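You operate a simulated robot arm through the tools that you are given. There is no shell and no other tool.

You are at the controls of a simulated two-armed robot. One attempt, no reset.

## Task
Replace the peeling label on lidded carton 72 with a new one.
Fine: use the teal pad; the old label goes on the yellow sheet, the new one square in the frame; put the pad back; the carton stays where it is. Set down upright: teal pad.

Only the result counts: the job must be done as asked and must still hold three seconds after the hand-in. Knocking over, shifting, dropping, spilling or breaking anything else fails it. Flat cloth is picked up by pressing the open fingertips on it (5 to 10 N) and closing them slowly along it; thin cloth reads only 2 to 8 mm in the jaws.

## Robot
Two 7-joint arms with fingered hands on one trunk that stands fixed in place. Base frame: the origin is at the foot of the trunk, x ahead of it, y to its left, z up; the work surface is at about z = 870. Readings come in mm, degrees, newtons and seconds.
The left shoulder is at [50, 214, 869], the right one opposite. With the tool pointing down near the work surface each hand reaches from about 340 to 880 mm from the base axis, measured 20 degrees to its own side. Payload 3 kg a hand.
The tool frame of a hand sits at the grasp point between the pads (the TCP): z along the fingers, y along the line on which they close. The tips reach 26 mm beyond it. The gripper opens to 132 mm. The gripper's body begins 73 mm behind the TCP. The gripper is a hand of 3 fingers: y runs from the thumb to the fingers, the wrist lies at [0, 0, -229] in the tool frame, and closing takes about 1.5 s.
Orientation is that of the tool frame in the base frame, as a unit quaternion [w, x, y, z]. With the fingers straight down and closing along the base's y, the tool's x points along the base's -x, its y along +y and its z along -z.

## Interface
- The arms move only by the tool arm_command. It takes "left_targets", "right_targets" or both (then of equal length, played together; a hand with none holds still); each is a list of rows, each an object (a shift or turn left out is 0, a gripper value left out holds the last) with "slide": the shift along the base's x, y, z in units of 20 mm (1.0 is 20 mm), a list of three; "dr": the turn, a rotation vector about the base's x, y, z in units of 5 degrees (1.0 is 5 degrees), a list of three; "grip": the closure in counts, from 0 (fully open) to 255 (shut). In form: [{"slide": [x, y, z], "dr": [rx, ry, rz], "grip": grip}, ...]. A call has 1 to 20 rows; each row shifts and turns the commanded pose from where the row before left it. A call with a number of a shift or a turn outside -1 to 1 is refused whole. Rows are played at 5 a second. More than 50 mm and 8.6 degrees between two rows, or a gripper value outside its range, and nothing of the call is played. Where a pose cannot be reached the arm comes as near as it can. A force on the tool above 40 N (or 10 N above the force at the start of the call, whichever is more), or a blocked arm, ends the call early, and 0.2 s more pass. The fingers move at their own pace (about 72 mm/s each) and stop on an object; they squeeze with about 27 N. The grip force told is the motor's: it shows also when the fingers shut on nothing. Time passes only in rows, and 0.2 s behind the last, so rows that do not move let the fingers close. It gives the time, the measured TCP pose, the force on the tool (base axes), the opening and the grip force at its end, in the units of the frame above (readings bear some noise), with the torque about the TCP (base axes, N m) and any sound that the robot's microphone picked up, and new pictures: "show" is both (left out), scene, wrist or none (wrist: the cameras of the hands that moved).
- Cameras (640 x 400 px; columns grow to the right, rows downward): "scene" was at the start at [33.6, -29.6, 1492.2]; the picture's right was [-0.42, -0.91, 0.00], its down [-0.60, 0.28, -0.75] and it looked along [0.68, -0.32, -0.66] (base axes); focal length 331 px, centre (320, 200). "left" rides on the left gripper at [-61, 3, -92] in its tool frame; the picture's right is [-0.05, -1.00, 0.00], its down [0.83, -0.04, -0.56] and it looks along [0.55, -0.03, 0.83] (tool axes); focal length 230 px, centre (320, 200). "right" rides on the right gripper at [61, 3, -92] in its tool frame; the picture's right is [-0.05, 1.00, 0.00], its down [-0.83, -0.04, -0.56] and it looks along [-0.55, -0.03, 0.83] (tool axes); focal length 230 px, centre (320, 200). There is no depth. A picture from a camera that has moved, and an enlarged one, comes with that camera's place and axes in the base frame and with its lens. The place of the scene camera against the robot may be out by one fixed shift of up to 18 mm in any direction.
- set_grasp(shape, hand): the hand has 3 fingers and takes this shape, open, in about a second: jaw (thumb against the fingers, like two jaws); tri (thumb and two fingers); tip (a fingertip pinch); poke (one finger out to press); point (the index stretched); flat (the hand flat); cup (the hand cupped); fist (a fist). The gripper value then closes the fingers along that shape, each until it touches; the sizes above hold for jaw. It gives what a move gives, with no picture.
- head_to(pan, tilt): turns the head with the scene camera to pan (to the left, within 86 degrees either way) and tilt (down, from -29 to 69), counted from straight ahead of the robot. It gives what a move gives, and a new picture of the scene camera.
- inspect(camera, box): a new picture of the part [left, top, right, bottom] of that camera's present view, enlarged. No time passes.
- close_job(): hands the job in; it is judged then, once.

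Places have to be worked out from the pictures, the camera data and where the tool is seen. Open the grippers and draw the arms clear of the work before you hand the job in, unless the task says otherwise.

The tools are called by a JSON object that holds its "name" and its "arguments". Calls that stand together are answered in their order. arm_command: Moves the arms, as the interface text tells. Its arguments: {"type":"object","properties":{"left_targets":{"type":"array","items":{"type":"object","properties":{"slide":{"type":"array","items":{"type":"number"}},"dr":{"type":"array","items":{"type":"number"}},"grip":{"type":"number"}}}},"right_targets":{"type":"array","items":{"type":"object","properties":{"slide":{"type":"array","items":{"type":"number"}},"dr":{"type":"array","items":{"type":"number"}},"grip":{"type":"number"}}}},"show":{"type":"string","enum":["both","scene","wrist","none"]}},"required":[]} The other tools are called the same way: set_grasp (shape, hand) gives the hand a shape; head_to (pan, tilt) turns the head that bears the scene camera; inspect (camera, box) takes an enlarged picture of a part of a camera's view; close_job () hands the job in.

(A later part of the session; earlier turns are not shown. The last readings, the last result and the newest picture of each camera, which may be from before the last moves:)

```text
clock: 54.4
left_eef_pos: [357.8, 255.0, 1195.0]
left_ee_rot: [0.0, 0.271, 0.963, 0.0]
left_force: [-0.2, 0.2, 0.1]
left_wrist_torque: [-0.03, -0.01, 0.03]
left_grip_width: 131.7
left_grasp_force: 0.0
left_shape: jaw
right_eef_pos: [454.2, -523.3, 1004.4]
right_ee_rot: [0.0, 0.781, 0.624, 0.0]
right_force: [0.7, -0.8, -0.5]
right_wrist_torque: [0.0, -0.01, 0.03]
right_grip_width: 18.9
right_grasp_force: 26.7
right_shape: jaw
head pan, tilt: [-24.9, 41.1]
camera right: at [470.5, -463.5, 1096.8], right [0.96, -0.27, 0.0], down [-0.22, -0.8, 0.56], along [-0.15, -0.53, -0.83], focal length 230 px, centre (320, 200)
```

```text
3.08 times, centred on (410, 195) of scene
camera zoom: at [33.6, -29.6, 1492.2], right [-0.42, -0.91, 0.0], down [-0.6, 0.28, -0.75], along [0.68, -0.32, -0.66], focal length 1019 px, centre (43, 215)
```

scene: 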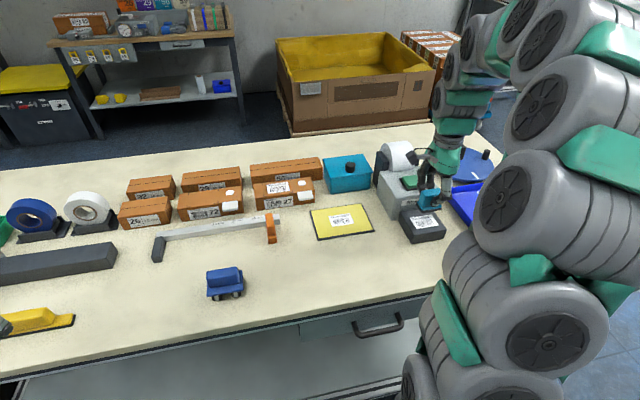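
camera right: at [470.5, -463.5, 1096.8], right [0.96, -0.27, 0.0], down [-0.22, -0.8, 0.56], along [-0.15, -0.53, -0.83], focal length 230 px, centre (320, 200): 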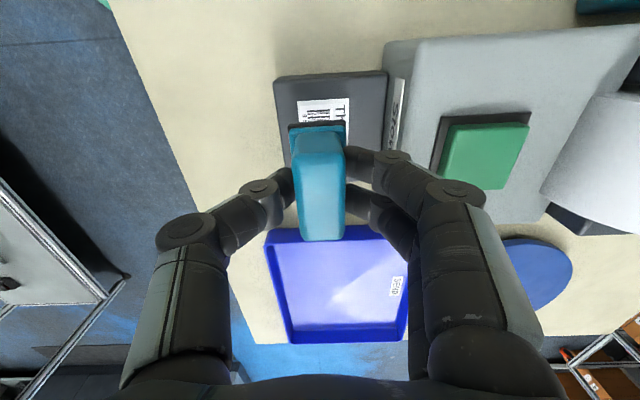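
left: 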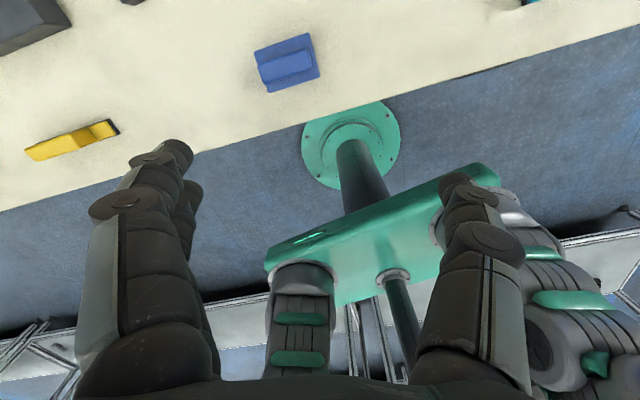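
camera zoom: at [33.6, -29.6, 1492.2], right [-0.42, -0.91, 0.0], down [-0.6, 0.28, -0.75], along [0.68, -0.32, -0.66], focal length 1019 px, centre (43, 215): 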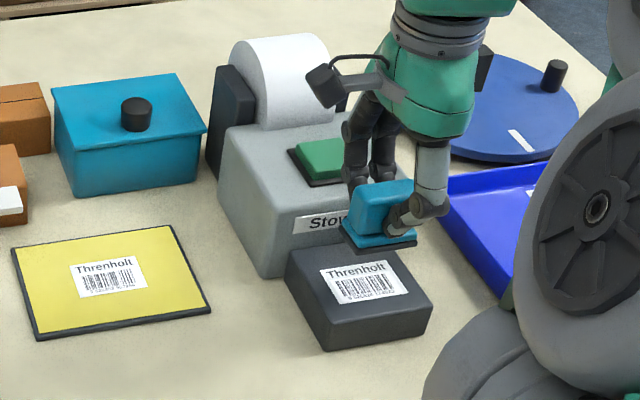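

The label reads at centre (456.8,-525.8); the pad needs a small shift (+1,-2 mm) and stays ~10 mm clear of the printer body. I lower to just above the plate.

{"name": "arm_command", "arguments": {"right_targets": [{"slide": [0.06, -0.1, -0.8]}, {"slide": [0, 0, -0.7]}, {"slide": [0, 0, -0.4]}, {"slide": [0, 0, -0.3]}, {"slide": [0, 0, 0]}]}}

{"name": "inspect", "arguments": {"camera": "right", "box": [220, 40, 420, 200]}}

{"name": "inspect", "arguments": {"camera": "scene", "box": [340, 130, 480, 260]}}

```text
clock: 55.6
left_eef_pos: [357.2, 255.4, 1194.6]
left_ee_rot: [0.0, 0.27, 0.963, 0.0]
left_force: [0.4, -0.2, 0.5]
left_wrist_torque: [-0.02, 0.0, -0.01]
left_grip_width: 131.9
left_grasp_force: 0.1
left_shape: jaw
right_eef_pos: [455.6, -523.9, 961.1]
right_ee_rot: [-0.001, 0.781, 0.625, 0.0]
right_force: [-0.1, 0.3, -1.1]
right_wrist_torque: [0.04, -0.03, 0.01]
right_grip_width: 18.7
right_grasp_force: 27.1
right_shape: jaw
head pan, tilt: [-24.9, 41.1]
camera right: at [472.5, -465.0, 1053.0], right [0.96, -0.27, 0.0], down [-0.22, -0.8, 0.56], along [-0.15, -0.53, -0.83], focal length 230 px, centre (320, 200)
```

scene: 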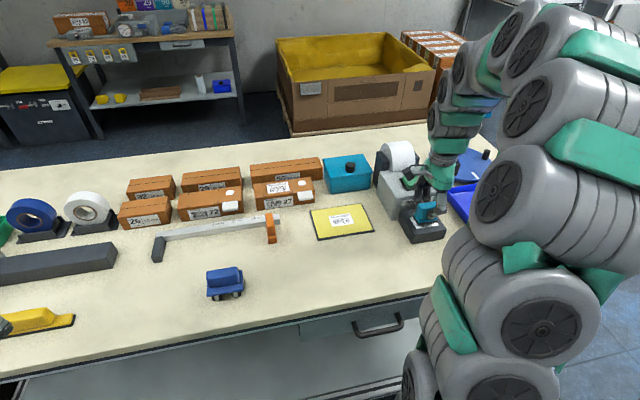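
right: 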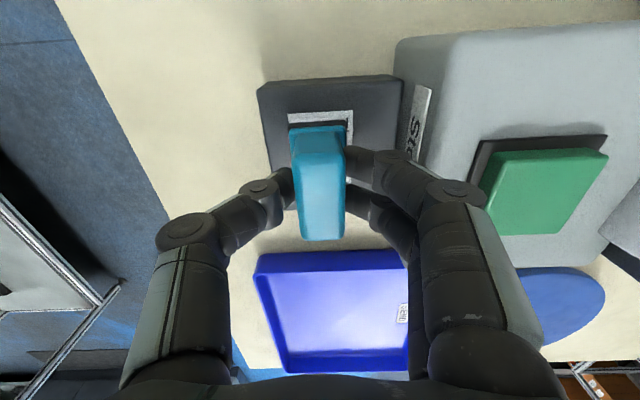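

```text
2.50 times, centred on (320, 120) of right
camera zoom: at [472.5, -465.0, 1053.0], right [0.96, -0.27, 0.0], down [-0.22, -0.8, 0.56], along [-0.15, -0.53, -0.83], focal length 575 px, centre (320, 400)
```

zoom: 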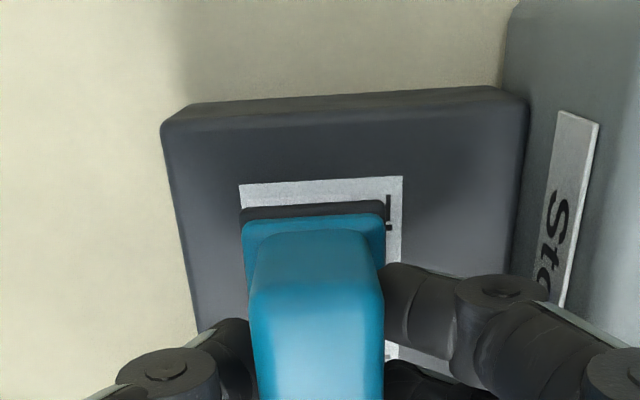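

```text
3.08 times, centred on (410, 195) of scene
camera zoom: at [33.6, -29.6, 1492.2], right [-0.42, -0.91, 0.0], down [-0.6, 0.28, -0.75], along [0.68, -0.32, -0.66], focal length 1019 px, centre (43, 215)
```

zoom: 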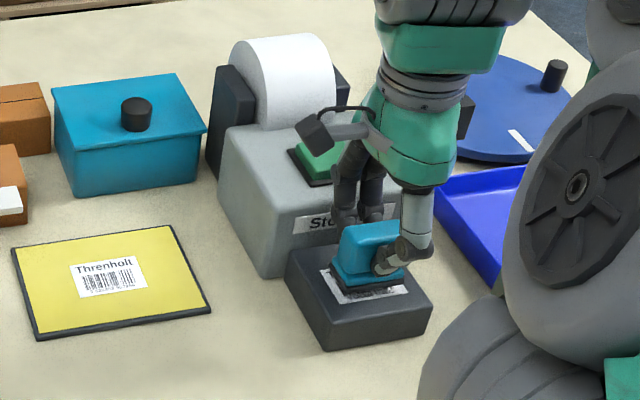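

The pad is within the label's outline and clear of the printer body. I creep down to contact.

{"name": "arm_command", "arguments": {"right_targets": [{"slide": [0.05, -0.01, -0.15]}, {"slide": [0, 0, -0.1]}, {"slide": [0, 0, -0.1]}], "show": "none"}}

```text
clock: 56.4
left_eef_pos: [357.9, 255.2, 1194.7]
left_ee_rot: [0.0, 0.27, 0.963, 0.0]
left_force: [0.1, 0.5, 0.2]
left_wrist_torque: [0.01, -0.01, 0.03]
left_grip_width: 131.8
left_grasp_force: 0.1
left_shape: jaw
right_eef_pos: [456.0, -525.2, 953.9]
right_ee_rot: [0.001, 0.781, 0.624, -0.001]
right_force: [0.5, -0.2, -0.9]
right_wrist_torque: [-0.01, 0.02, 0.0]
right_grip_width: 18.8
right_grasp_force: 26.6
right_shape: jaw
head pan, tilt: [-24.9, 41.1]
```

No contact at 953.9; I go on in 1.5 mm steps.

{"name": "arm_command", "arguments": {"right_targets": [{"slide": [0, 0, -0.075]}, {"slide": [0, 0, -0.06]}], "show": "none"}}

```text
clock: 57.0
left_eef_pos: [357.4, 256.1, 1192.5]
left_ee_rot: [-0.001, 0.27, 0.963, 0.0]
left_force: [0.0, -0.8, 0.4]
left_wrist_torque: [0.01, -0.01, -0.01]
left_grip_width: 131.9
left_grasp_force: 0.0
left_shape: jaw
right_eef_pos: [456.5, -525.0, 951.4]
right_ee_rot: [0.0, 0.781, 0.625, -0.001]
right_force: [-1.1, -0.6, 0.9]
right_wrist_torque: [0.0, 0.01, 0.01]
right_grip_width: 18.9
right_grasp_force: 26.5
right_shape: jaw
head pan, tilt: [-24.9, 41.1]
```

Just touching, about 1 N at 951.4. A further 1.5–2 mm to press.

{"name": "arm_command", "arguments": {"right_targets": [{"slide": [0, 0, -0.05]}, {"slide": [0, 0, -0.04]}], "show": "none"}}

```text
clock: 57.6
left_eef_pos: [356.7, 255.6, 1195.1]
left_ee_rot: [0.0, 0.27, 0.963, 0.0]
left_force: [0.3, 0.5, 0.4]
left_wrist_torque: [0.01, -0.02, 0.0]
left_grip_width: 132.1
left_grasp_force: 0.0
left_shape: jaw
right_eef_pos: [457.3, -525.6, 949.5]
right_ee_rot: [0.0, 0.781, 0.625, 0.0]
right_force: [-3.9, 2.0, 14.6]
right_wrist_torque: [0.03, 0.04, -0.02]
right_grip_width: 19.1
right_grasp_force: 27.4
right_shape: jaw
head pan, tilt: [-24.9, 41.1]
```

Pressed with about 15 N. I hold briefly, then lift slowly and check that the new label is on the pad.

{"name": "arm_command", "arguments": {"right_targets": [{"slide": [0, 0, 0]}, {"slide": [0, 0, 0]}, {"slide": [0, 0, 0]}, {"slide": [0, 0, 0.1]}, {"slide": [0, 0, 0.1]}, {"slide": [0, 0, 0.2]}, {"slide": [0, 0, 0.4]}, {"slide": [0, 0, 0.8]}, {"slide": [0, 0, 1]}, {"slide": [0, 0, 1]}, {"slide": [0, 0, 0]}]}}

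{"name": "inspect", "arguments": {"camera": "right", "box": [260, 80, 380, 180]}}

{"name": "inspect", "arguments": {"camera": "scene", "box": [340, 110, 480, 240]}}

```text
clock: 60.0
left_eef_pos: [358.7, 255.4, 1195.7]
left_ee_rot: [-0.001, 0.271, 0.963, 0.0]
left_force: [0.3, 0.5, -0.8]
left_wrist_torque: [-0.01, 0.03, 0.0]
left_grip_width: 132.0
left_grasp_force: 0.0
left_shape: jaw
right_eef_pos: [457.8, -526.0, 1023.2]
right_ee_rot: [-0.001, 0.781, 0.625, -0.001]
right_force: [-0.4, -0.2, -0.8]
right_wrist_torque: [0.03, -0.02, 0.01]
right_grip_width: 19.2
right_grasp_force: 27.0
right_shape: jaw
head pan, tilt: [-24.9, 41.1]
camera right: at [474.1, -466.1, 1114.6], right [0.96, -0.27, 0.0], down [-0.22, -0.8, 0.56], along [-0.15, -0.53, -0.83], focal length 230 px, centre (320, 200)
```

scene: 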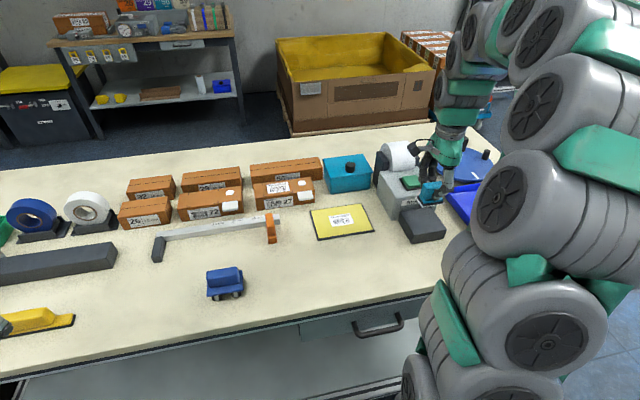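
right: 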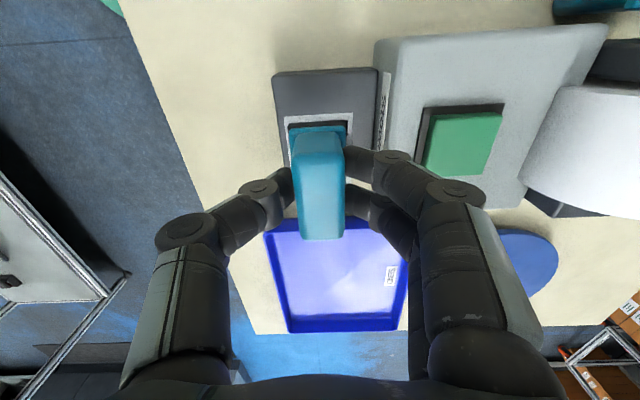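

```text
4.00 times, centred on (320, 130) of right
camera zoom: at [474.1, -466.1, 1114.6], right [0.96, -0.27, 0.0], down [-0.22, -0.8, 0.56], along [-0.15, -0.53, -0.83], focal length 920 px, centre (320, 480)
```

zoom: 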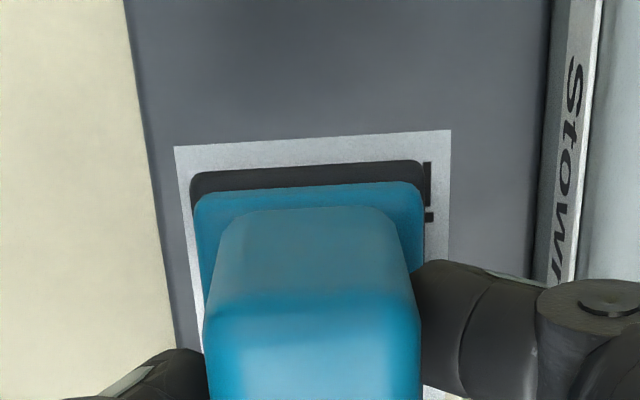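

```text
3.08 times, centred on (410, 175) of scene
camera zoom: at [33.6, -29.6, 1492.2], right [-0.42, -0.91, 0.0], down [-0.6, 0.28, -0.75], along [0.68, -0.32, -0.66], focal length 1019 px, centre (43, 277)
```

zoom: 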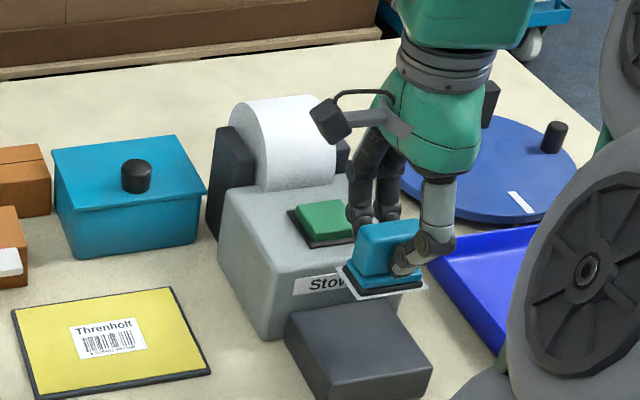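

The new label is on the pad, squared and centred within ~1 mm of the TCP (yaw difference ≈ 0); the plate is empty. I carry it toward carton 72 at a safe height.

{"name": "arm_command", "arguments": {"right_targets": [{"slide": [0, 0, 0.8]}, {"slide": [0.62, 0.98, 0]}, {"slide": [0.62, 0.98, 0]}, {"slide": [0.62, 0.98, 0]}, {"slide": [0.62, 0.98, 0]}, {"slide": [0.62, 0.98, 0]}, {"slide": [0.62, 0.98, 0]}, {"slide": [0.62, 0.98, 0]}, {"slide": [0.62, 0.98, 0]}, {"slide": [0.62, 0.98, 0]}, {"slide": [0.62, 0.98, 0]}, {"slide": [0.62, 0.98, 0]}, {"slide": [0.62, 0.98, 0]}, {"slide": [0.62, 0.98, 0]}, {"slide": [0.62, 0.98, 0]}, {"slide": [0.62, 0.98, 0]}, {"slide": [0.62, 0.98, 0]}, {"slide": [0.62, 0.98, 0]}, {"slide": [0, 0, 0]}], "show": "scene"}}

```text
clock: 64.0
left_eef_pos: [357.6, 255.8, 1194.8]
left_ee_rot: [0.001, 0.271, 0.963, 0.0]
left_force: [0.6, 0.6, 0.8]
left_wrist_torque: [-0.04, -0.04, 0.03]
left_grip_width: 131.9
left_grasp_force: 0.0
left_shape: jaw
right_eef_pos: [667.3, -193.2, 1037.9]
right_ee_rot: [0.0, 0.781, 0.624, 0.0]
right_force: [0.0, -0.3, -0.2]
right_wrist_torque: [0.02, 0.04, 0.01]
right_grip_width: 18.9
right_grasp_force: 27.7
right_shape: jaw
head pan, tilt: [-24.9, 41.1]
```

scene: 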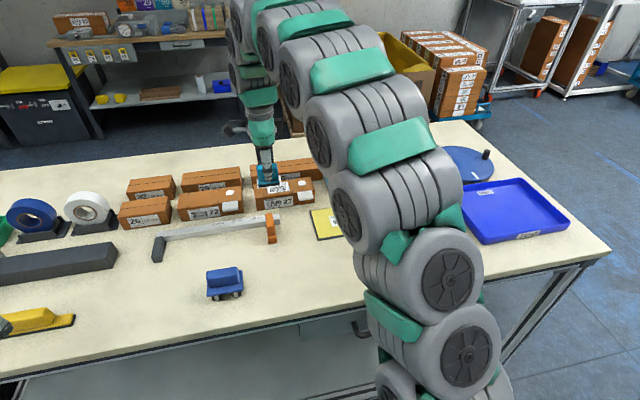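

Now approaching carton 72, stopping about 40 mm short to view the frame once more with the label on the pad.

{"name": "arm_command", "arguments": {"right_targets": [{"slide": [0.65, 0.84, 0]}, {"slide": [0.65, 0.84, 0]}, {"slide": [0.65, 0.84, 0]}, {"slide": [0.65, 0.84, -0.4]}, {"slide": [0.65, 0.84, -0.5]}, {"slide": [0.65, 0.84, -0.5]}, {"slide": [0.7, 0.84, -0.5]}, {"slide": [0, 0, 0]}]}}

{"name": "inspect", "arguments": {"camera": "right", "box": [230, 0, 410, 140]}}

{"name": "inspect", "arguments": {"camera": "scene", "box": [140, 140, 280, 240]}}

```text
clock: 65.8
left_eef_pos: [357.1, 254.6, 1194.8]
left_ee_rot: [0.0, 0.271, 0.963, 0.0]
left_force: [0.7, 0.5, 0.3]
left_wrist_torque: [-0.02, -0.01, -0.03]
left_grip_width: 131.8
left_grasp_force: 0.1
left_shape: jaw
right_eef_pos: [759.5, -75.1, 1000.0]
right_ee_rot: [0.001, 0.781, 0.624, 0.0]
right_force: [-0.1, 0.7, -0.4]
right_wrist_torque: [0.02, 0.04, -0.02]
right_grip_width: 19.1
right_grasp_force: 27.2
right_shape: jaw
head pan, tilt: [-24.9, 41.1]
camera right: at [774.9, -15.0, 1092.6], right [0.96, -0.27, 0.0], down [-0.22, -0.8, 0.55], along [-0.15, -0.53, -0.83], focal length 230 px, centre (320, 200)
```

scene: 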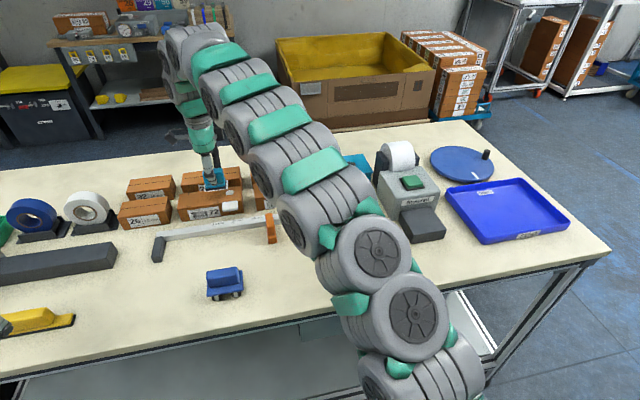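
right: 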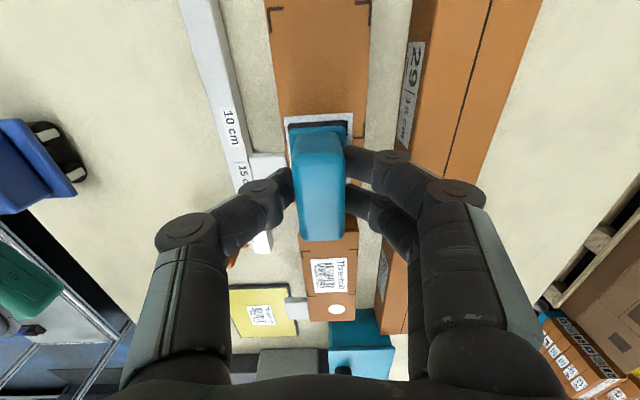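

```text
2.86 times, centred on (320, 70) of right
camera zoom: at [774.9, -15.0, 1092.6], right [0.96, -0.27, 0.0], down [-0.22, -0.8, 0.55], along [-0.15, -0.53, -0.83], focal length 657 px, centre (320, 571)
```

zoom: 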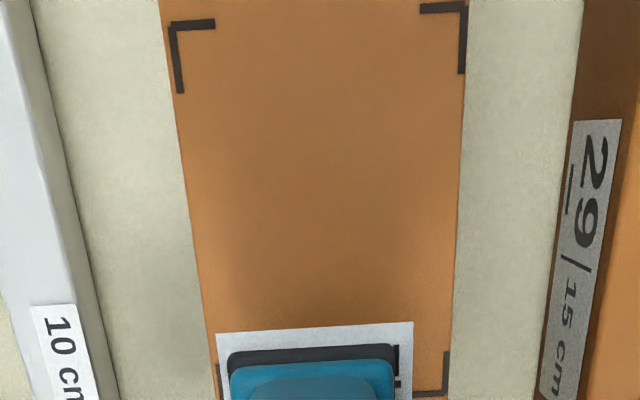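

```text
4.00 times, centred on (210, 190) of scene
camera zoom: at [33.6, -29.6, 1492.2], right [-0.42, -0.91, 0.0], down [-0.6, 0.28, -0.75], along [0.68, -0.32, -0.66], focal length 1325 px, centre (760, 240)
```

zoom: 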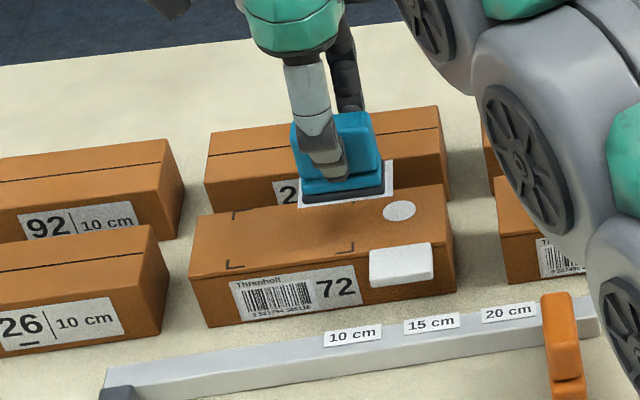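

The frame again measures centre (770.8,-34.4), yaw 12.5°, matching the tool's 12.7°. I move so the label sits over the frame centre and lower to about 25 mm above.

{"name": "arm_command", "arguments": {"right_targets": [{"slide": [0.2, 0.7, -0.2]}, {"slide": [0.2, 0.7, -0.25]}, {"slide": [0.185, 0.7, -0.3]}, {"slide": [0, 0, 0]}, {"slide": [0, 0, 0]}]}}

{"name": "inspect", "arguments": {"camera": "right", "box": [240, 40, 400, 160]}}

{"name": "inspect", "arguments": {"camera": "scene", "box": [160, 150, 260, 230]}}

```text
clock: 67.0
left_eef_pos: [358.5, 256.0, 1193.6]
left_ee_rot: [0.0, 0.27, 0.963, 0.001]
left_force: [0.3, 0.4, 0.5]
left_wrist_torque: [0.03, 0.02, 0.0]
left_grip_width: 131.7
left_grasp_force: 0.0
left_shape: jaw
right_eef_pos: [771.7, -30.7, 984.2]
right_ee_rot: [0.0, 0.781, 0.624, 0.0]
right_force: [0.3, 0.4, -1.1]
right_wrist_torque: [0.01, -0.02, 0.01]
right_grip_width: 19.2
right_grasp_force: 27.2
right_shape: jaw
head pan, tilt: [-24.9, 41.1]
camera right: at [787.5, 27.2, 1077.6], right [0.96, -0.27, 0.0], down [-0.22, -0.8, 0.56], along [-0.15, -0.53, -0.83], focal length 230 px, centre (320, 200)
```

scene: 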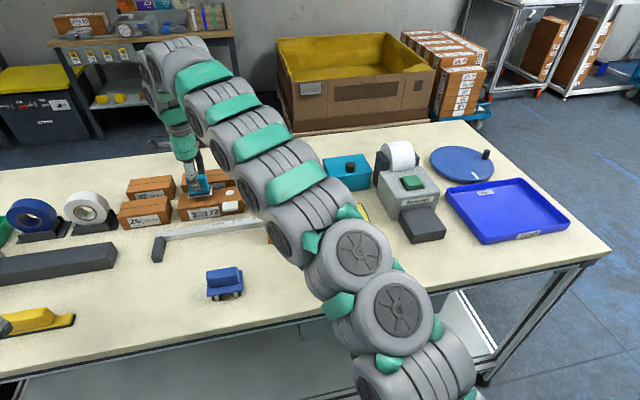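
right: 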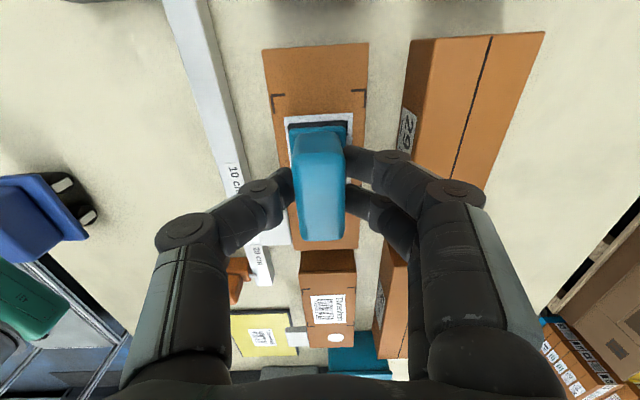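

```text
3.33 times, centred on (320, 100) of right
camera zoom: at [787.5, 27.2, 1077.6], right [0.96, -0.27, 0.0], down [-0.22, -0.8, 0.56], along [-0.15, -0.53, -0.83], focal length 767 px, centre (320, 533)
```

zoom: 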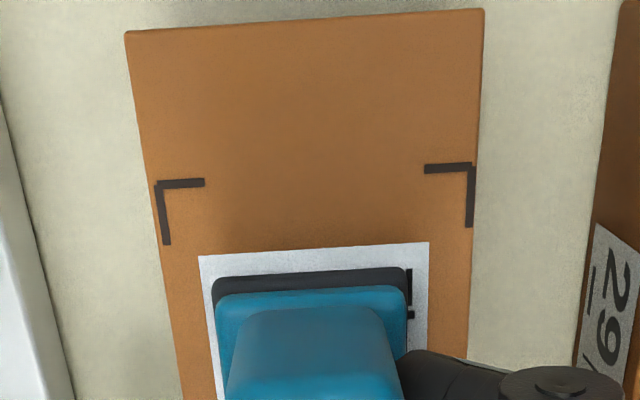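

```text
5.00 times, centred on (210, 190) of scene
camera zoom: at [33.6, -29.6, 1492.2], right [-0.42, -0.91, 0.0], down [-0.6, 0.28, -0.75], along [0.68, -0.32, -0.66], focal length 1656 px, centre (870, 250)
```

zoom: 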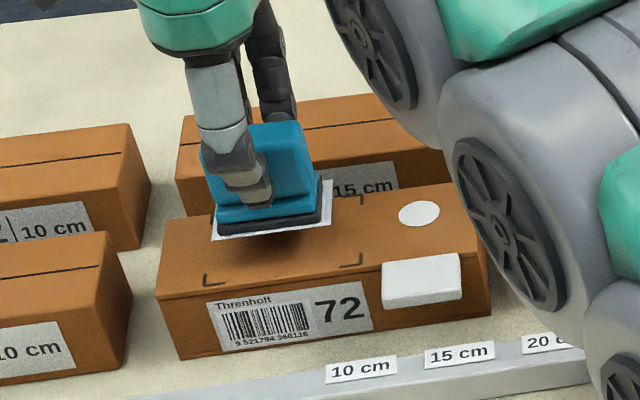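

From this view the label is about 2.1 mm too far in +y relative to the frame; sideways and yaw are within 0.5. I shift -2.2 mm in y and go down to just above the carton to recheck.

{"name": "arm_command", "arguments": {"right_targets": [{"slide": [0, -0.11, -0.2]}, {"slide": [0, 0, -0.3]}, {"slide": [0, 0, -0.2]}, {"slide": [0, 0, 0]}, {"slide": [0, 0, 0]}]}}

{"name": "inspect", "arguments": {"camera": "right", "box": [240, 40, 400, 160]}}

{"name": "inspect", "arguments": {"camera": "scene", "box": [160, 150, 260, 230]}}

```text
clock: 68.2
left_eef_pos: [356.9, 256.1, 1194.5]
left_ee_rot: [0.0, 0.271, 0.963, 0.0]
left_force: [-0.1, -0.1, -0.3]
left_wrist_torque: [0.01, 0.05, 0.02]
left_grip_width: 132.0
left_grasp_force: 0.1
left_shape: jaw
right_eef_pos: [770.3, -34.4, 972.8]
right_ee_rot: [0.0, 0.781, 0.624, -0.001]
right_force: [-1.0, 0.1, -1.5]
right_wrist_torque: [0.01, 0.02, -0.03]
right_grip_width: 19.3
right_grasp_force: 27.0
right_shape: jaw
head pan, tilt: [-24.9, 41.1]
camera right: at [787.8, 24.8, 1064.0], right [0.96, -0.27, 0.0], down [-0.22, -0.8, 0.55], along [-0.15, -0.53, -0.83], focal length 230 px, centre (320, 200)
```

scene: 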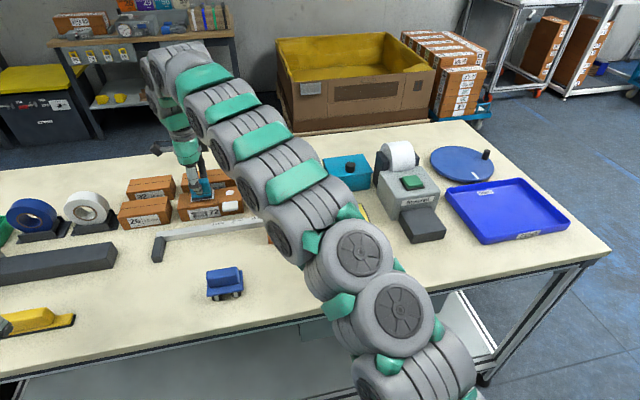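
right: 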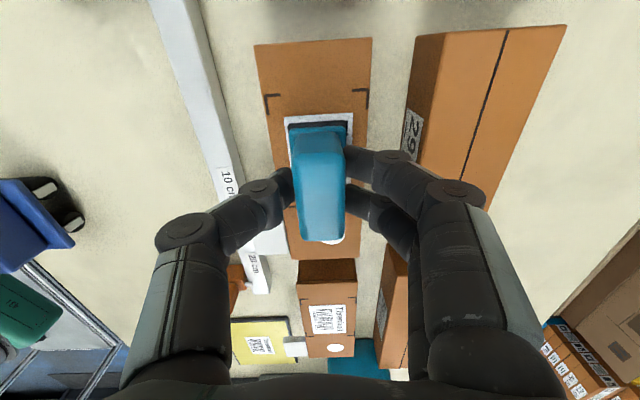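

```text
3.33 times, centred on (320, 100) of right
camera zoom: at [787.8, 24.8, 1064.0], right [0.96, -0.27, 0.0], down [-0.22, -0.8, 0.55], along [-0.15, -0.53, -0.83], focal length 767 px, centre (320, 533)
```

zoom: 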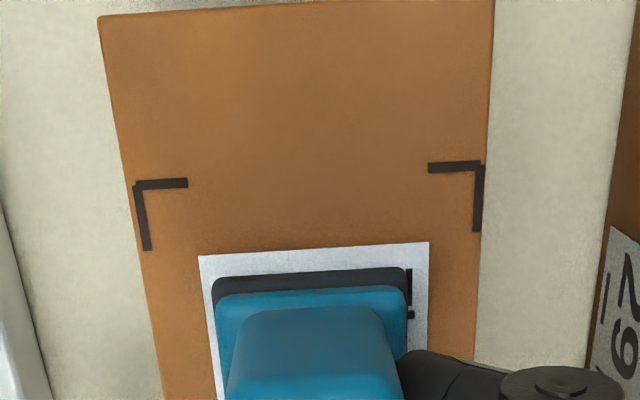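

```text
5.00 times, centred on (210, 190) of scene
camera zoom: at [33.6, -29.6, 1492.2], right [-0.42, -0.91, 0.0], down [-0.6, 0.28, -0.75], along [0.68, -0.32, -0.66], focal length 1656 px, centre (870, 250)
```

zoom: 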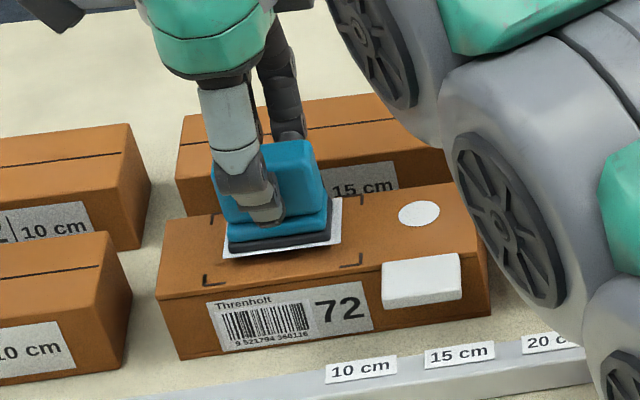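

The label now sits within about 0.5 mm and 0.5° of the frame's centre. I creep straight down to contact.

{"name": "arm_command", "arguments": {"right_targets": [{"slide": [0, 0, -0.1]}, {"slide": [0, 0, -0.1]}, {"slide": [0, 0, -0.05]}], "show": "wrist"}}

{"name": "inspect", "arguments": {"camera": "right", "box": [240, 40, 400, 160]}}

```text
clock: 69.0
left_eef_pos: [357.6, 255.0, 1193.8]
left_ee_rot: [0.0, 0.27, 0.963, 0.0]
left_force: [-0.6, 0.1, -0.7]
left_wrist_torque: [-0.01, 0.0, -0.03]
left_grip_width: 131.9
left_grasp_force: 0.2
left_shape: jaw
right_eef_pos: [771.0, -35.4, 966.6]
right_ee_rot: [0.0, 0.781, 0.625, 0.0]
right_force: [0.6, 0.8, -1.6]
right_wrist_torque: [0.03, -0.01, -0.02]
right_grip_width: 18.7
right_grasp_force: 26.5
right_shape: jaw
head pan, tilt: [-24.9, 41.1]
camera right: at [787.9, 25.0, 1058.4], right [0.96, -0.27, 0.0], down [-0.22, -0.8, 0.56], along [-0.15, -0.53, -0.83], focal length 230 px, centre (320, 200)
```

right: 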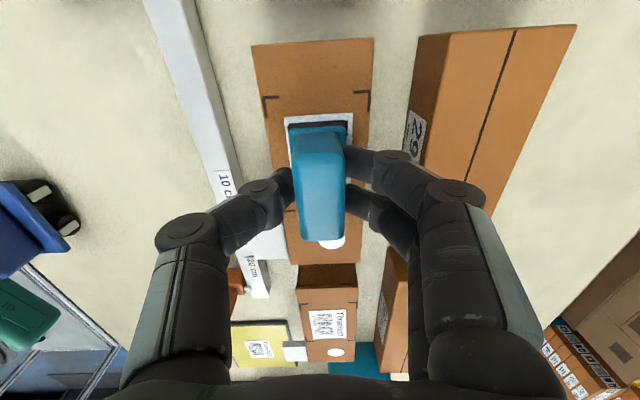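

```text
3.33 times, centred on (320, 100) of right
camera zoom: at [787.9, 25.0, 1058.4], right [0.96, -0.27, 0.0], down [-0.22, -0.8, 0.56], along [-0.15, -0.53, -0.83], focal length 767 px, centre (320, 533)
```

zoom: 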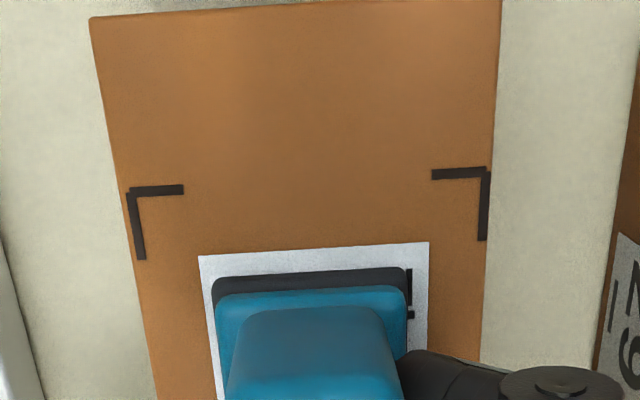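

Alignment holds just above contact. I press the label down now in fine steps.

{"name": "arm_command", "arguments": {"right_targets": [{"slide": [-0.015, 0, -0.075]}, {"slide": [0, 0, -0.075]}], "show": "none"}}

```text
clock: 69.6
left_eef_pos: [356.4, 255.0, 1195.2]
left_ee_rot: [0.0, 0.271, 0.963, 0.0]
left_force: [0.0, 0.0, 0.3]
left_wrist_torque: [0.0, -0.01, 0.0]
left_grip_width: 132.1
left_grasp_force: 0.0
left_shape: jaw
right_eef_pos: [770.7, -35.0, 962.8]
right_ee_rot: [0.0, 0.781, 0.624, 0.0]
right_force: [-2.2, -0.6, 5.9]
right_wrist_torque: [-0.01, -0.04, 0.01]
right_grip_width: 18.9
right_grasp_force: 26.8
right_shape: jaw
head pan, tilt: [-24.9, 41.1]
```

Contact with 6 N. I add about 1 mm more pressure and hold, then read the force.

{"name": "arm_command", "arguments": {"right_targets": [{"slide": [0, 0, -0.045]}, {"slide": [0, 0, 0]}, {"slide": [0, 0, 0]}, {"slide": [0, 0, 0]}], "show": "none"}}

```text
clock: 70.6
left_eef_pos: [358.1, 255.2, 1194.9]
left_ee_rot: [-0.001, 0.271, 0.963, 0.0]
left_force: [-1.4, -0.3, 0.4]
left_wrist_torque: [-0.01, 0.0, -0.03]
left_grip_width: 131.9
left_grasp_force: 0.1
left_shape: jaw
right_eef_pos: [770.3, -34.9, 963.0]
right_ee_rot: [0.0, 0.781, 0.625, 0.0]
right_force: [-0.2, 1.1, 14.4]
right_wrist_torque: [0.04, -0.06, -0.01]
right_grip_width: 19.4
right_grasp_force: 26.8
right_shape: jaw
head pan, tilt: [-24.9, 41.1]
```

The label was pressed with 14 N for about 0.8 s. I lift slowly and check that it stays on the carton, squared in the frame.

{"name": "arm_command", "arguments": {"right_targets": [{"slide": [0, 0, 0.08]}, {"slide": [0, 0, 0.1]}, {"slide": [0, 0, 0.1]}, {"slide": [0, 0, 0.2]}, {"slide": [0, 0, 0.4]}, {"slide": [0, 0, 0.7]}, {"slide": [-0.4, -0.8, 0.4]}, {"slide": [-0.4, -1, 0.2]}, {"slide": [-0.2, -1, 0]}, {"slide": [0, 0, 0]}]}}

{"name": "inspect", "arguments": {"camera": "right", "box": [230, 0, 410, 140]}}

{"name": "inspect", "arguments": {"camera": "scene", "box": [160, 150, 260, 230]}}

```text
clock: 72.8
left_eef_pos: [357.6, 256.0, 1194.5]
left_ee_rot: [-0.001, 0.271, 0.963, 0.0]
left_force: [0.1, -0.6, -0.2]
left_wrist_torque: [0.0, -0.02, 0.0]
left_grip_width: 131.7
left_grasp_force: 0.0
left_shape: jaw
right_eef_pos: [750.7, -90.8, 1005.1]
right_ee_rot: [-0.001, 0.781, 0.625, 0.0]
right_force: [0.5, 0.1, -1.0]
right_wrist_torque: [0.03, 0.01, -0.03]
right_grip_width: 19.4
right_grasp_force: 27.0
right_shape: jaw
head pan, tilt: [-24.9, 41.1]
camera right: at [767.6, -31.8, 1097.6], right [0.96, -0.27, 0.0], down [-0.22, -0.8, 0.56], along [-0.15, -0.53, -0.83], focal length 230 px, centre (320, 200)
```

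scene: 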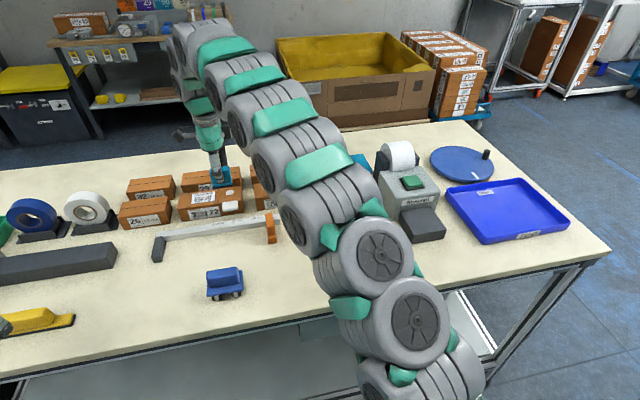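
right: 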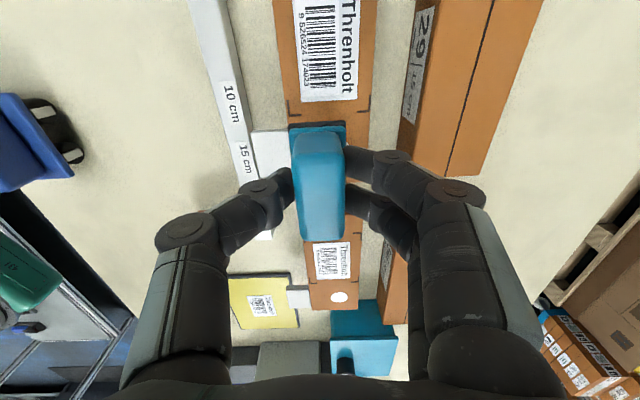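

```text
2.86 times, centred on (320, 70) of right
camera zoom: at [767.6, -31.8, 1097.6], right [0.96, -0.27, 0.0], down [-0.22, -0.8, 0.56], along [-0.15, -0.53, -0.83], focal length 657 px, centre (320, 571)
```

zoom: 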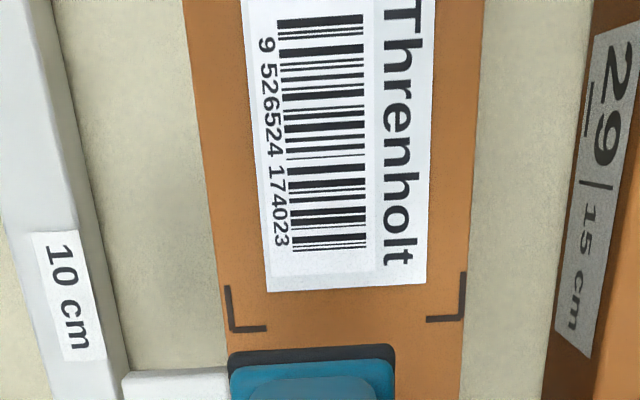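

```text
5.00 times, centred on (210, 190) of scene
camera zoom: at [33.6, -29.6, 1492.2], right [-0.42, -0.91, 0.0], down [-0.6, 0.28, -0.75], along [0.68, -0.32, -0.66], focal length 1656 px, centre (870, 250)
```

zoom: 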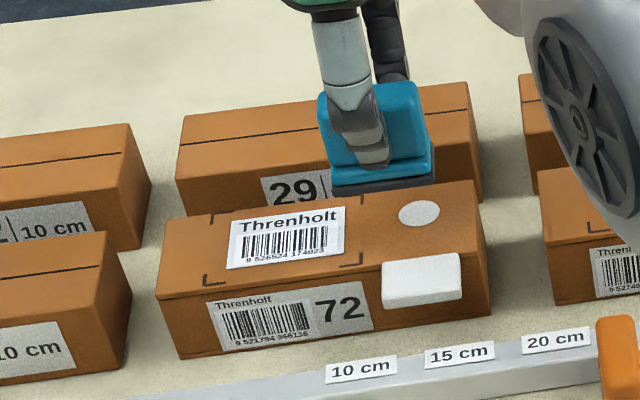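

The new label (…174023) lies square in the frame, offsets about 1 mm, and the carton hasn't shifted. Now I return the pad to its original spot, TCP (413.3,-347.4), at a safe height first.

{"name": "arm_command", "arguments": {"right_targets": [{"slide": [0, 0, 1]}, {"slide": [-0.992, -0.755, 0]}, {"slide": [-0.992, -0.755, 0]}, {"slide": [-0.992, -0.755, 0]}, {"slide": [-0.992, -0.755, 0]}, {"slide": [-0.992, -0.755, 0]}, {"slide": [-0.992, -0.755, 0]}, {"slide": [-0.992, -0.755, 0]}, {"slide": [-0.992, -0.755, 0]}, {"slide": [-0.992, -0.755, 0]}, {"slide": [-0.992, -0.755, 0]}, {"slide": [-0.992, -0.755, 0]}, {"slide": [-0.992, -0.755, 0]}, {"slide": [-0.992, -0.755, 0]}, {"slide": [-0.992, -0.755, 0]}, {"slide": [-0.992, -0.755, 0]}, {"slide": [-0.992, -0.755, 0]}, {"slide": [-0.992, -0.755, 0]}, {"slide": [0, 0, 0]}]}}

{"name": "inspect", "arguments": {"camera": "right", "box": [220, 20, 420, 200]}}

{"name": "inspect", "arguments": {"camera": "scene", "box": [130, 150, 280, 250]}}

{"name": "inspect", "arguments": {"camera": "scene", "box": [310, 170, 450, 290]}}

```text
clock: 76.8
left_eef_pos: [356.8, 255.8, 1195.3]
left_ee_rot: [0.001, 0.271, 0.963, 0.0]
left_force: [0.2, 0.1, -0.5]
left_wrist_torque: [-0.01, -0.02, 0.02]
left_grip_width: 132.1
left_grasp_force: 0.1
left_shape: jaw
right_eef_pos: [413.8, -349.2, 1026.9]
right_ee_rot: [0.001, 0.78, 0.625, -0.001]
right_force: [0.1, -1.2, -0.9]
right_wrist_torque: [0.03, 0.01, -0.01]
right_grip_width: 19.0
right_grasp_force: 27.3
right_shape: jaw
head pan, tilt: [-24.9, 41.1]
camera right: at [430.6, -289.7, 1119.4], right [0.96, -0.27, 0.0], down [-0.22, -0.8, 0.56], along [-0.15, -0.53, -0.83], focal length 230 px, centre (320, 200)
```

scene: 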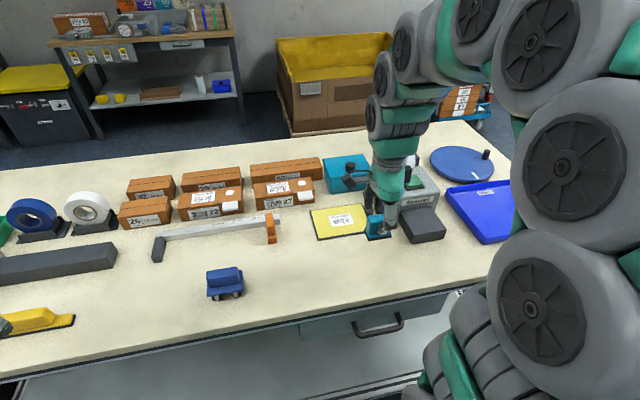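
right: 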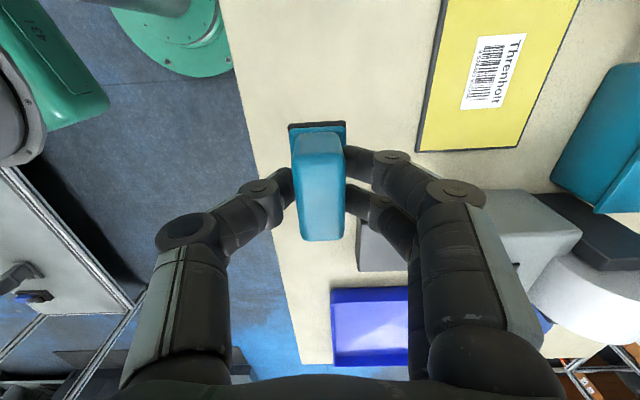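

```text
2.22 times, centred on (320, 110) of right
camera zoom: at [430.6, -289.7, 1119.4], right [0.96, -0.27, 0.0], down [-0.22, -0.8, 0.56], along [-0.15, -0.53, -0.83], focal length 511 px, centre (320, 400)
```

zoom: 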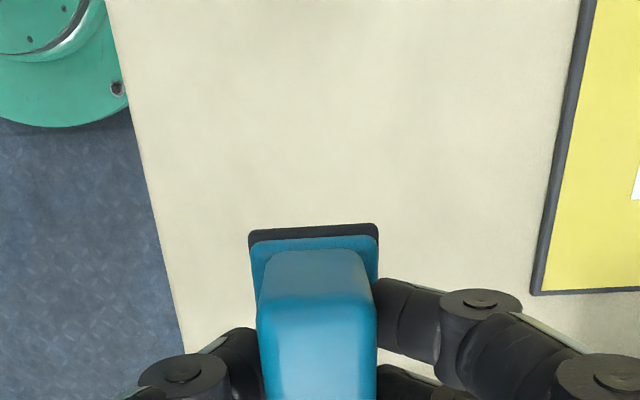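

```text
4.00 times, centred on (205, 200) of scene
camera zoom: at [33.6, -29.6, 1492.2], right [-0.42, -0.91, 0.0], down [-0.6, 0.28, -0.75], along [0.68, -0.32, -0.66], focal length 1325 px, centre (780, 200)
```

zoom: 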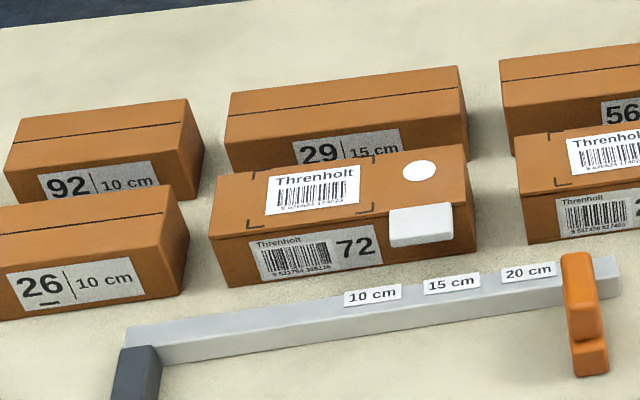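

```text
3.33 times, centred on (380, 230) of scene
camera zoom: at [33.6, -29.6, 1492.2], right [-0.42, -0.91, 0.0], down [-0.6, 0.28, -0.75], along [0.68, -0.32, -0.66], focal length 1104 px, centre (120, 100)
```

zoom: 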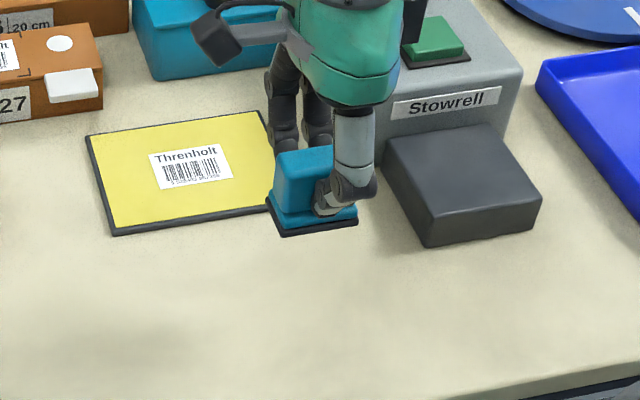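

All is in place: new label framed, carton unmoved, old label on the sheet. I lower the pad over its original spot to just above the table.

{"name": "arm_command", "arguments": {"right_targets": [{"slide": [0, 0.06, -1]}, {"slide": [0, 0, -1]}, {"slide": [0, 0, -1]}, {"slide": [0, 0, -1]}, {"slide": [0, 0, -0.8]}, {"slide": [0, 0, -0.35]}, {"slide": [0, 0, 0]}], "show": "none"}}

{"name": "inspect", "arguments": {"camera": "scene", "box": [330, 225, 420, 285]}}

```text
clock: 78.4
left_eef_pos: [357.3, 256.5, 1194.0]
left_ee_rot: [0.0, 0.27, 0.963, 0.0]
left_force: [0.1, 0.2, 0.6]
left_wrist_torque: [-0.02, -0.01, -0.06]
left_grip_width: 131.9
left_grasp_force: 0.1
left_shape: jaw
right_eef_pos: [415.4, -347.4, 922.9]
right_ee_rot: [0.0, 0.781, 0.625, 0.0]
right_force: [0.2, 0.2, -0.1]
right_wrist_torque: [-0.01, 0.03, -0.01]
right_grip_width: 19.0
right_grasp_force: 26.9
right_shape: jaw
head pan, tilt: [-24.9, 41.1]
```

```text
6.67 times, centred on (375, 255) of scene
camera zoom: at [33.6, -29.6, 1492.2], right [-0.42, -0.91, 0.0], down [-0.6, 0.28, -0.75], along [0.68, -0.32, -0.66], focal length 2208 px, centre (-47, -167)
```

zoom: 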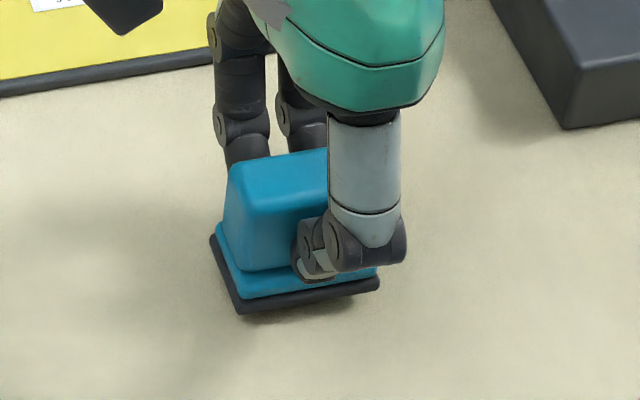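

The pad hovers ~6 mm above its original footprint. I lower it gently to contact.

{"name": "arm_command", "arguments": {"right_targets": [{"slide": [0, 0, -0.1]}, {"slide": [0, 0, -0.1]}, {"slide": [0, 0, -0.075]}], "show": "none"}}

```text
clock: 79.2
left_eef_pos: [357.5, 256.1, 1194.2]
left_ee_rot: [0.0, 0.271, 0.963, 0.0]
left_force: [0.0, 0.4, -0.2]
left_wrist_torque: [-0.01, 0.01, 0.01]
left_grip_width: 131.9
left_grasp_force: 0.1
left_shape: jaw
right_eef_pos: [415.1, -348.0, 917.0]
right_ee_rot: [0.0, 0.781, 0.625, -0.001]
right_force: [-0.2, -0.3, -1.2]
right_wrist_torque: [0.01, 0.0, -0.01]
right_grip_width: 19.1
right_grasp_force: 26.7
right_shape: jaw
head pan, tilt: [-24.9, 41.1]
```

Not yet touching at 917; one more millimetre at a time.

{"name": "arm_command", "arguments": {"right_targets": [{"slide": [0, 0, -0.05]}], "show": "none"}}

```text
clock: 79.6
left_eef_pos: [357.3, 255.0, 1194.7]
left_ee_rot: [-0.001, 0.27, 0.963, 0.0]
left_force: [0.5, -0.3, 0.0]
left_wrist_torque: [0.05, 0.01, -0.02]
left_grip_width: 131.4
left_grasp_force: 0.1
left_shape: jaw
right_eef_pos: [415.3, -346.5, 916.0]
right_ee_rot: [0.0, 0.781, 0.625, -0.001]
right_force: [0.8, 1.0, -0.7]
right_wrist_torque: [0.0, 0.01, 0.06]
right_grip_width: 19.2
right_grasp_force: 26.5
right_shape: jaw
head pan, tilt: [-24.9, 41.1]
```

Still free at 916; another 0.8 mm.

{"name": "arm_command", "arguments": {"right_targets": [{"slide": [0, 0, -0.04]}, {"slide": [0, 0, 0]}], "show": "none"}}

```text
clock: 80.2
left_eef_pos: [358.0, 255.4, 1194.5]
left_ee_rot: [0.0, 0.271, 0.963, 0.0]
left_force: [0.3, 0.1, -0.2]
left_wrist_torque: [0.01, 0.0, 0.01]
left_grip_width: 132.1
left_grasp_force: 0.1
left_shape: jaw
right_eef_pos: [414.8, -346.9, 915.2]
right_ee_rot: [0.0, 0.781, 0.624, 0.0]
right_force: [-1.2, -1.0, 3.9]
right_wrist_torque: [0.0, -0.01, 0.0]
right_grip_width: 18.6
right_grasp_force: 26.9
right_shape: jaw
head pan, tilt: [-24.9, 41.1]
```

The pad rests on the table with ~4 N. I open the fingers gradually and rise straight up.

{"name": "arm_command", "arguments": {"right_targets": [{"slide": [0, 0, 0], "grip": 210}, {"slide": [0, 0, 0], "grip": 180}, {"slide": [0, 0, 0], "grip": 120}, {"slide": [0, 0, 0], "grip": 60}, {"slide": [0, 0, 0], "grip": 0}, {"slide": [0, 0, 0]}, {"slide": [0, 0, 0]}, {"slide": [0, 0, 0]}]}}

{"name": "inspect", "arguments": {"camera": "right", "box": [220, 60, 420, 240]}}

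{"name": "inspect", "arguments": {"camera": "scene", "box": [330, 225, 420, 285]}}

```text
clock: 82.0
left_eef_pos: [357.4, 255.6, 1193.8]
left_ee_rot: [0.0, 0.271, 0.963, 0.0]
left_force: [0.6, 0.1, 0.3]
left_wrist_torque: [-0.02, -0.04, -0.02]
left_grip_width: 131.8
left_grasp_force: 0.0
left_shape: jaw
right_eef_pos: [414.6, -345.2, 913.8]
right_ee_rot: [0.0, 0.781, 0.625, 0.0]
right_force: [0.2, 0.2, 0.0]
right_wrist_torque: [0.03, 0.01, 0.02]
right_grip_width: 131.8
right_grasp_force: 0.0
right_shape: jaw
head pan, tilt: [-24.9, 41.1]
camera right: at [431.4, -286.9, 1007.2], right [0.96, -0.27, 0.0], down [-0.22, -0.8, 0.56], along [-0.15, -0.53, -0.83], focal length 230 px, centre (320, 200)
```

scene: 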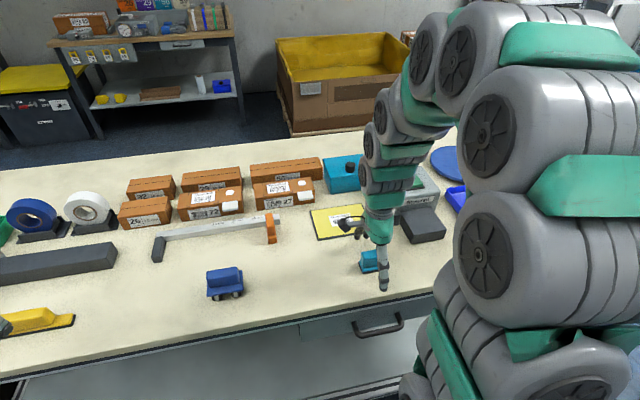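
right: 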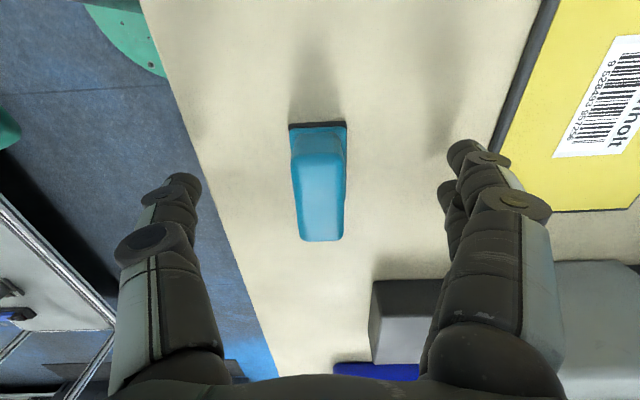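

```text
2.22 times, centred on (320, 150) of right
camera zoom: at [431.4, -286.9, 1007.2], right [0.96, -0.27, 0.0], down [-0.22, -0.8, 0.56], along [-0.15, -0.53, -0.83], focal length 511 px, centre (320, 311)
```

zoom: 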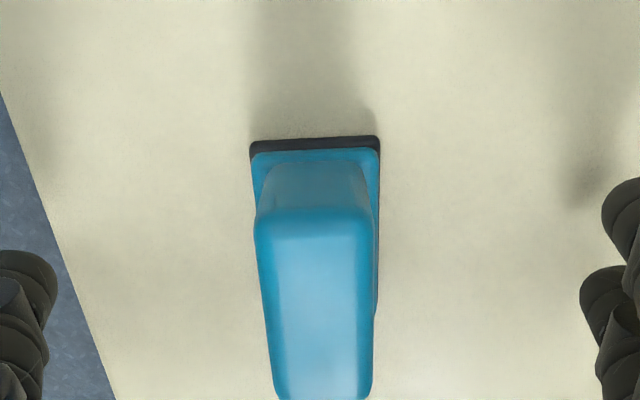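

```text
6.67 times, centred on (375, 255) of scene
camera zoom: at [33.6, -29.6, 1492.2], right [-0.42, -0.91, 0.0], down [-0.6, 0.28, -0.75], along [0.68, -0.32, -0.66], focal length 2208 px, centre (-47, -167)
```

zoom: 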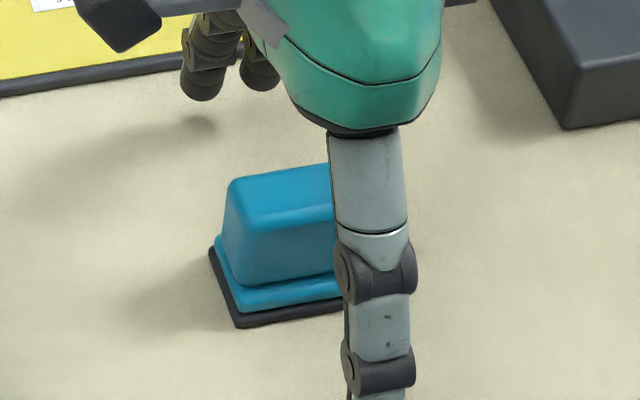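

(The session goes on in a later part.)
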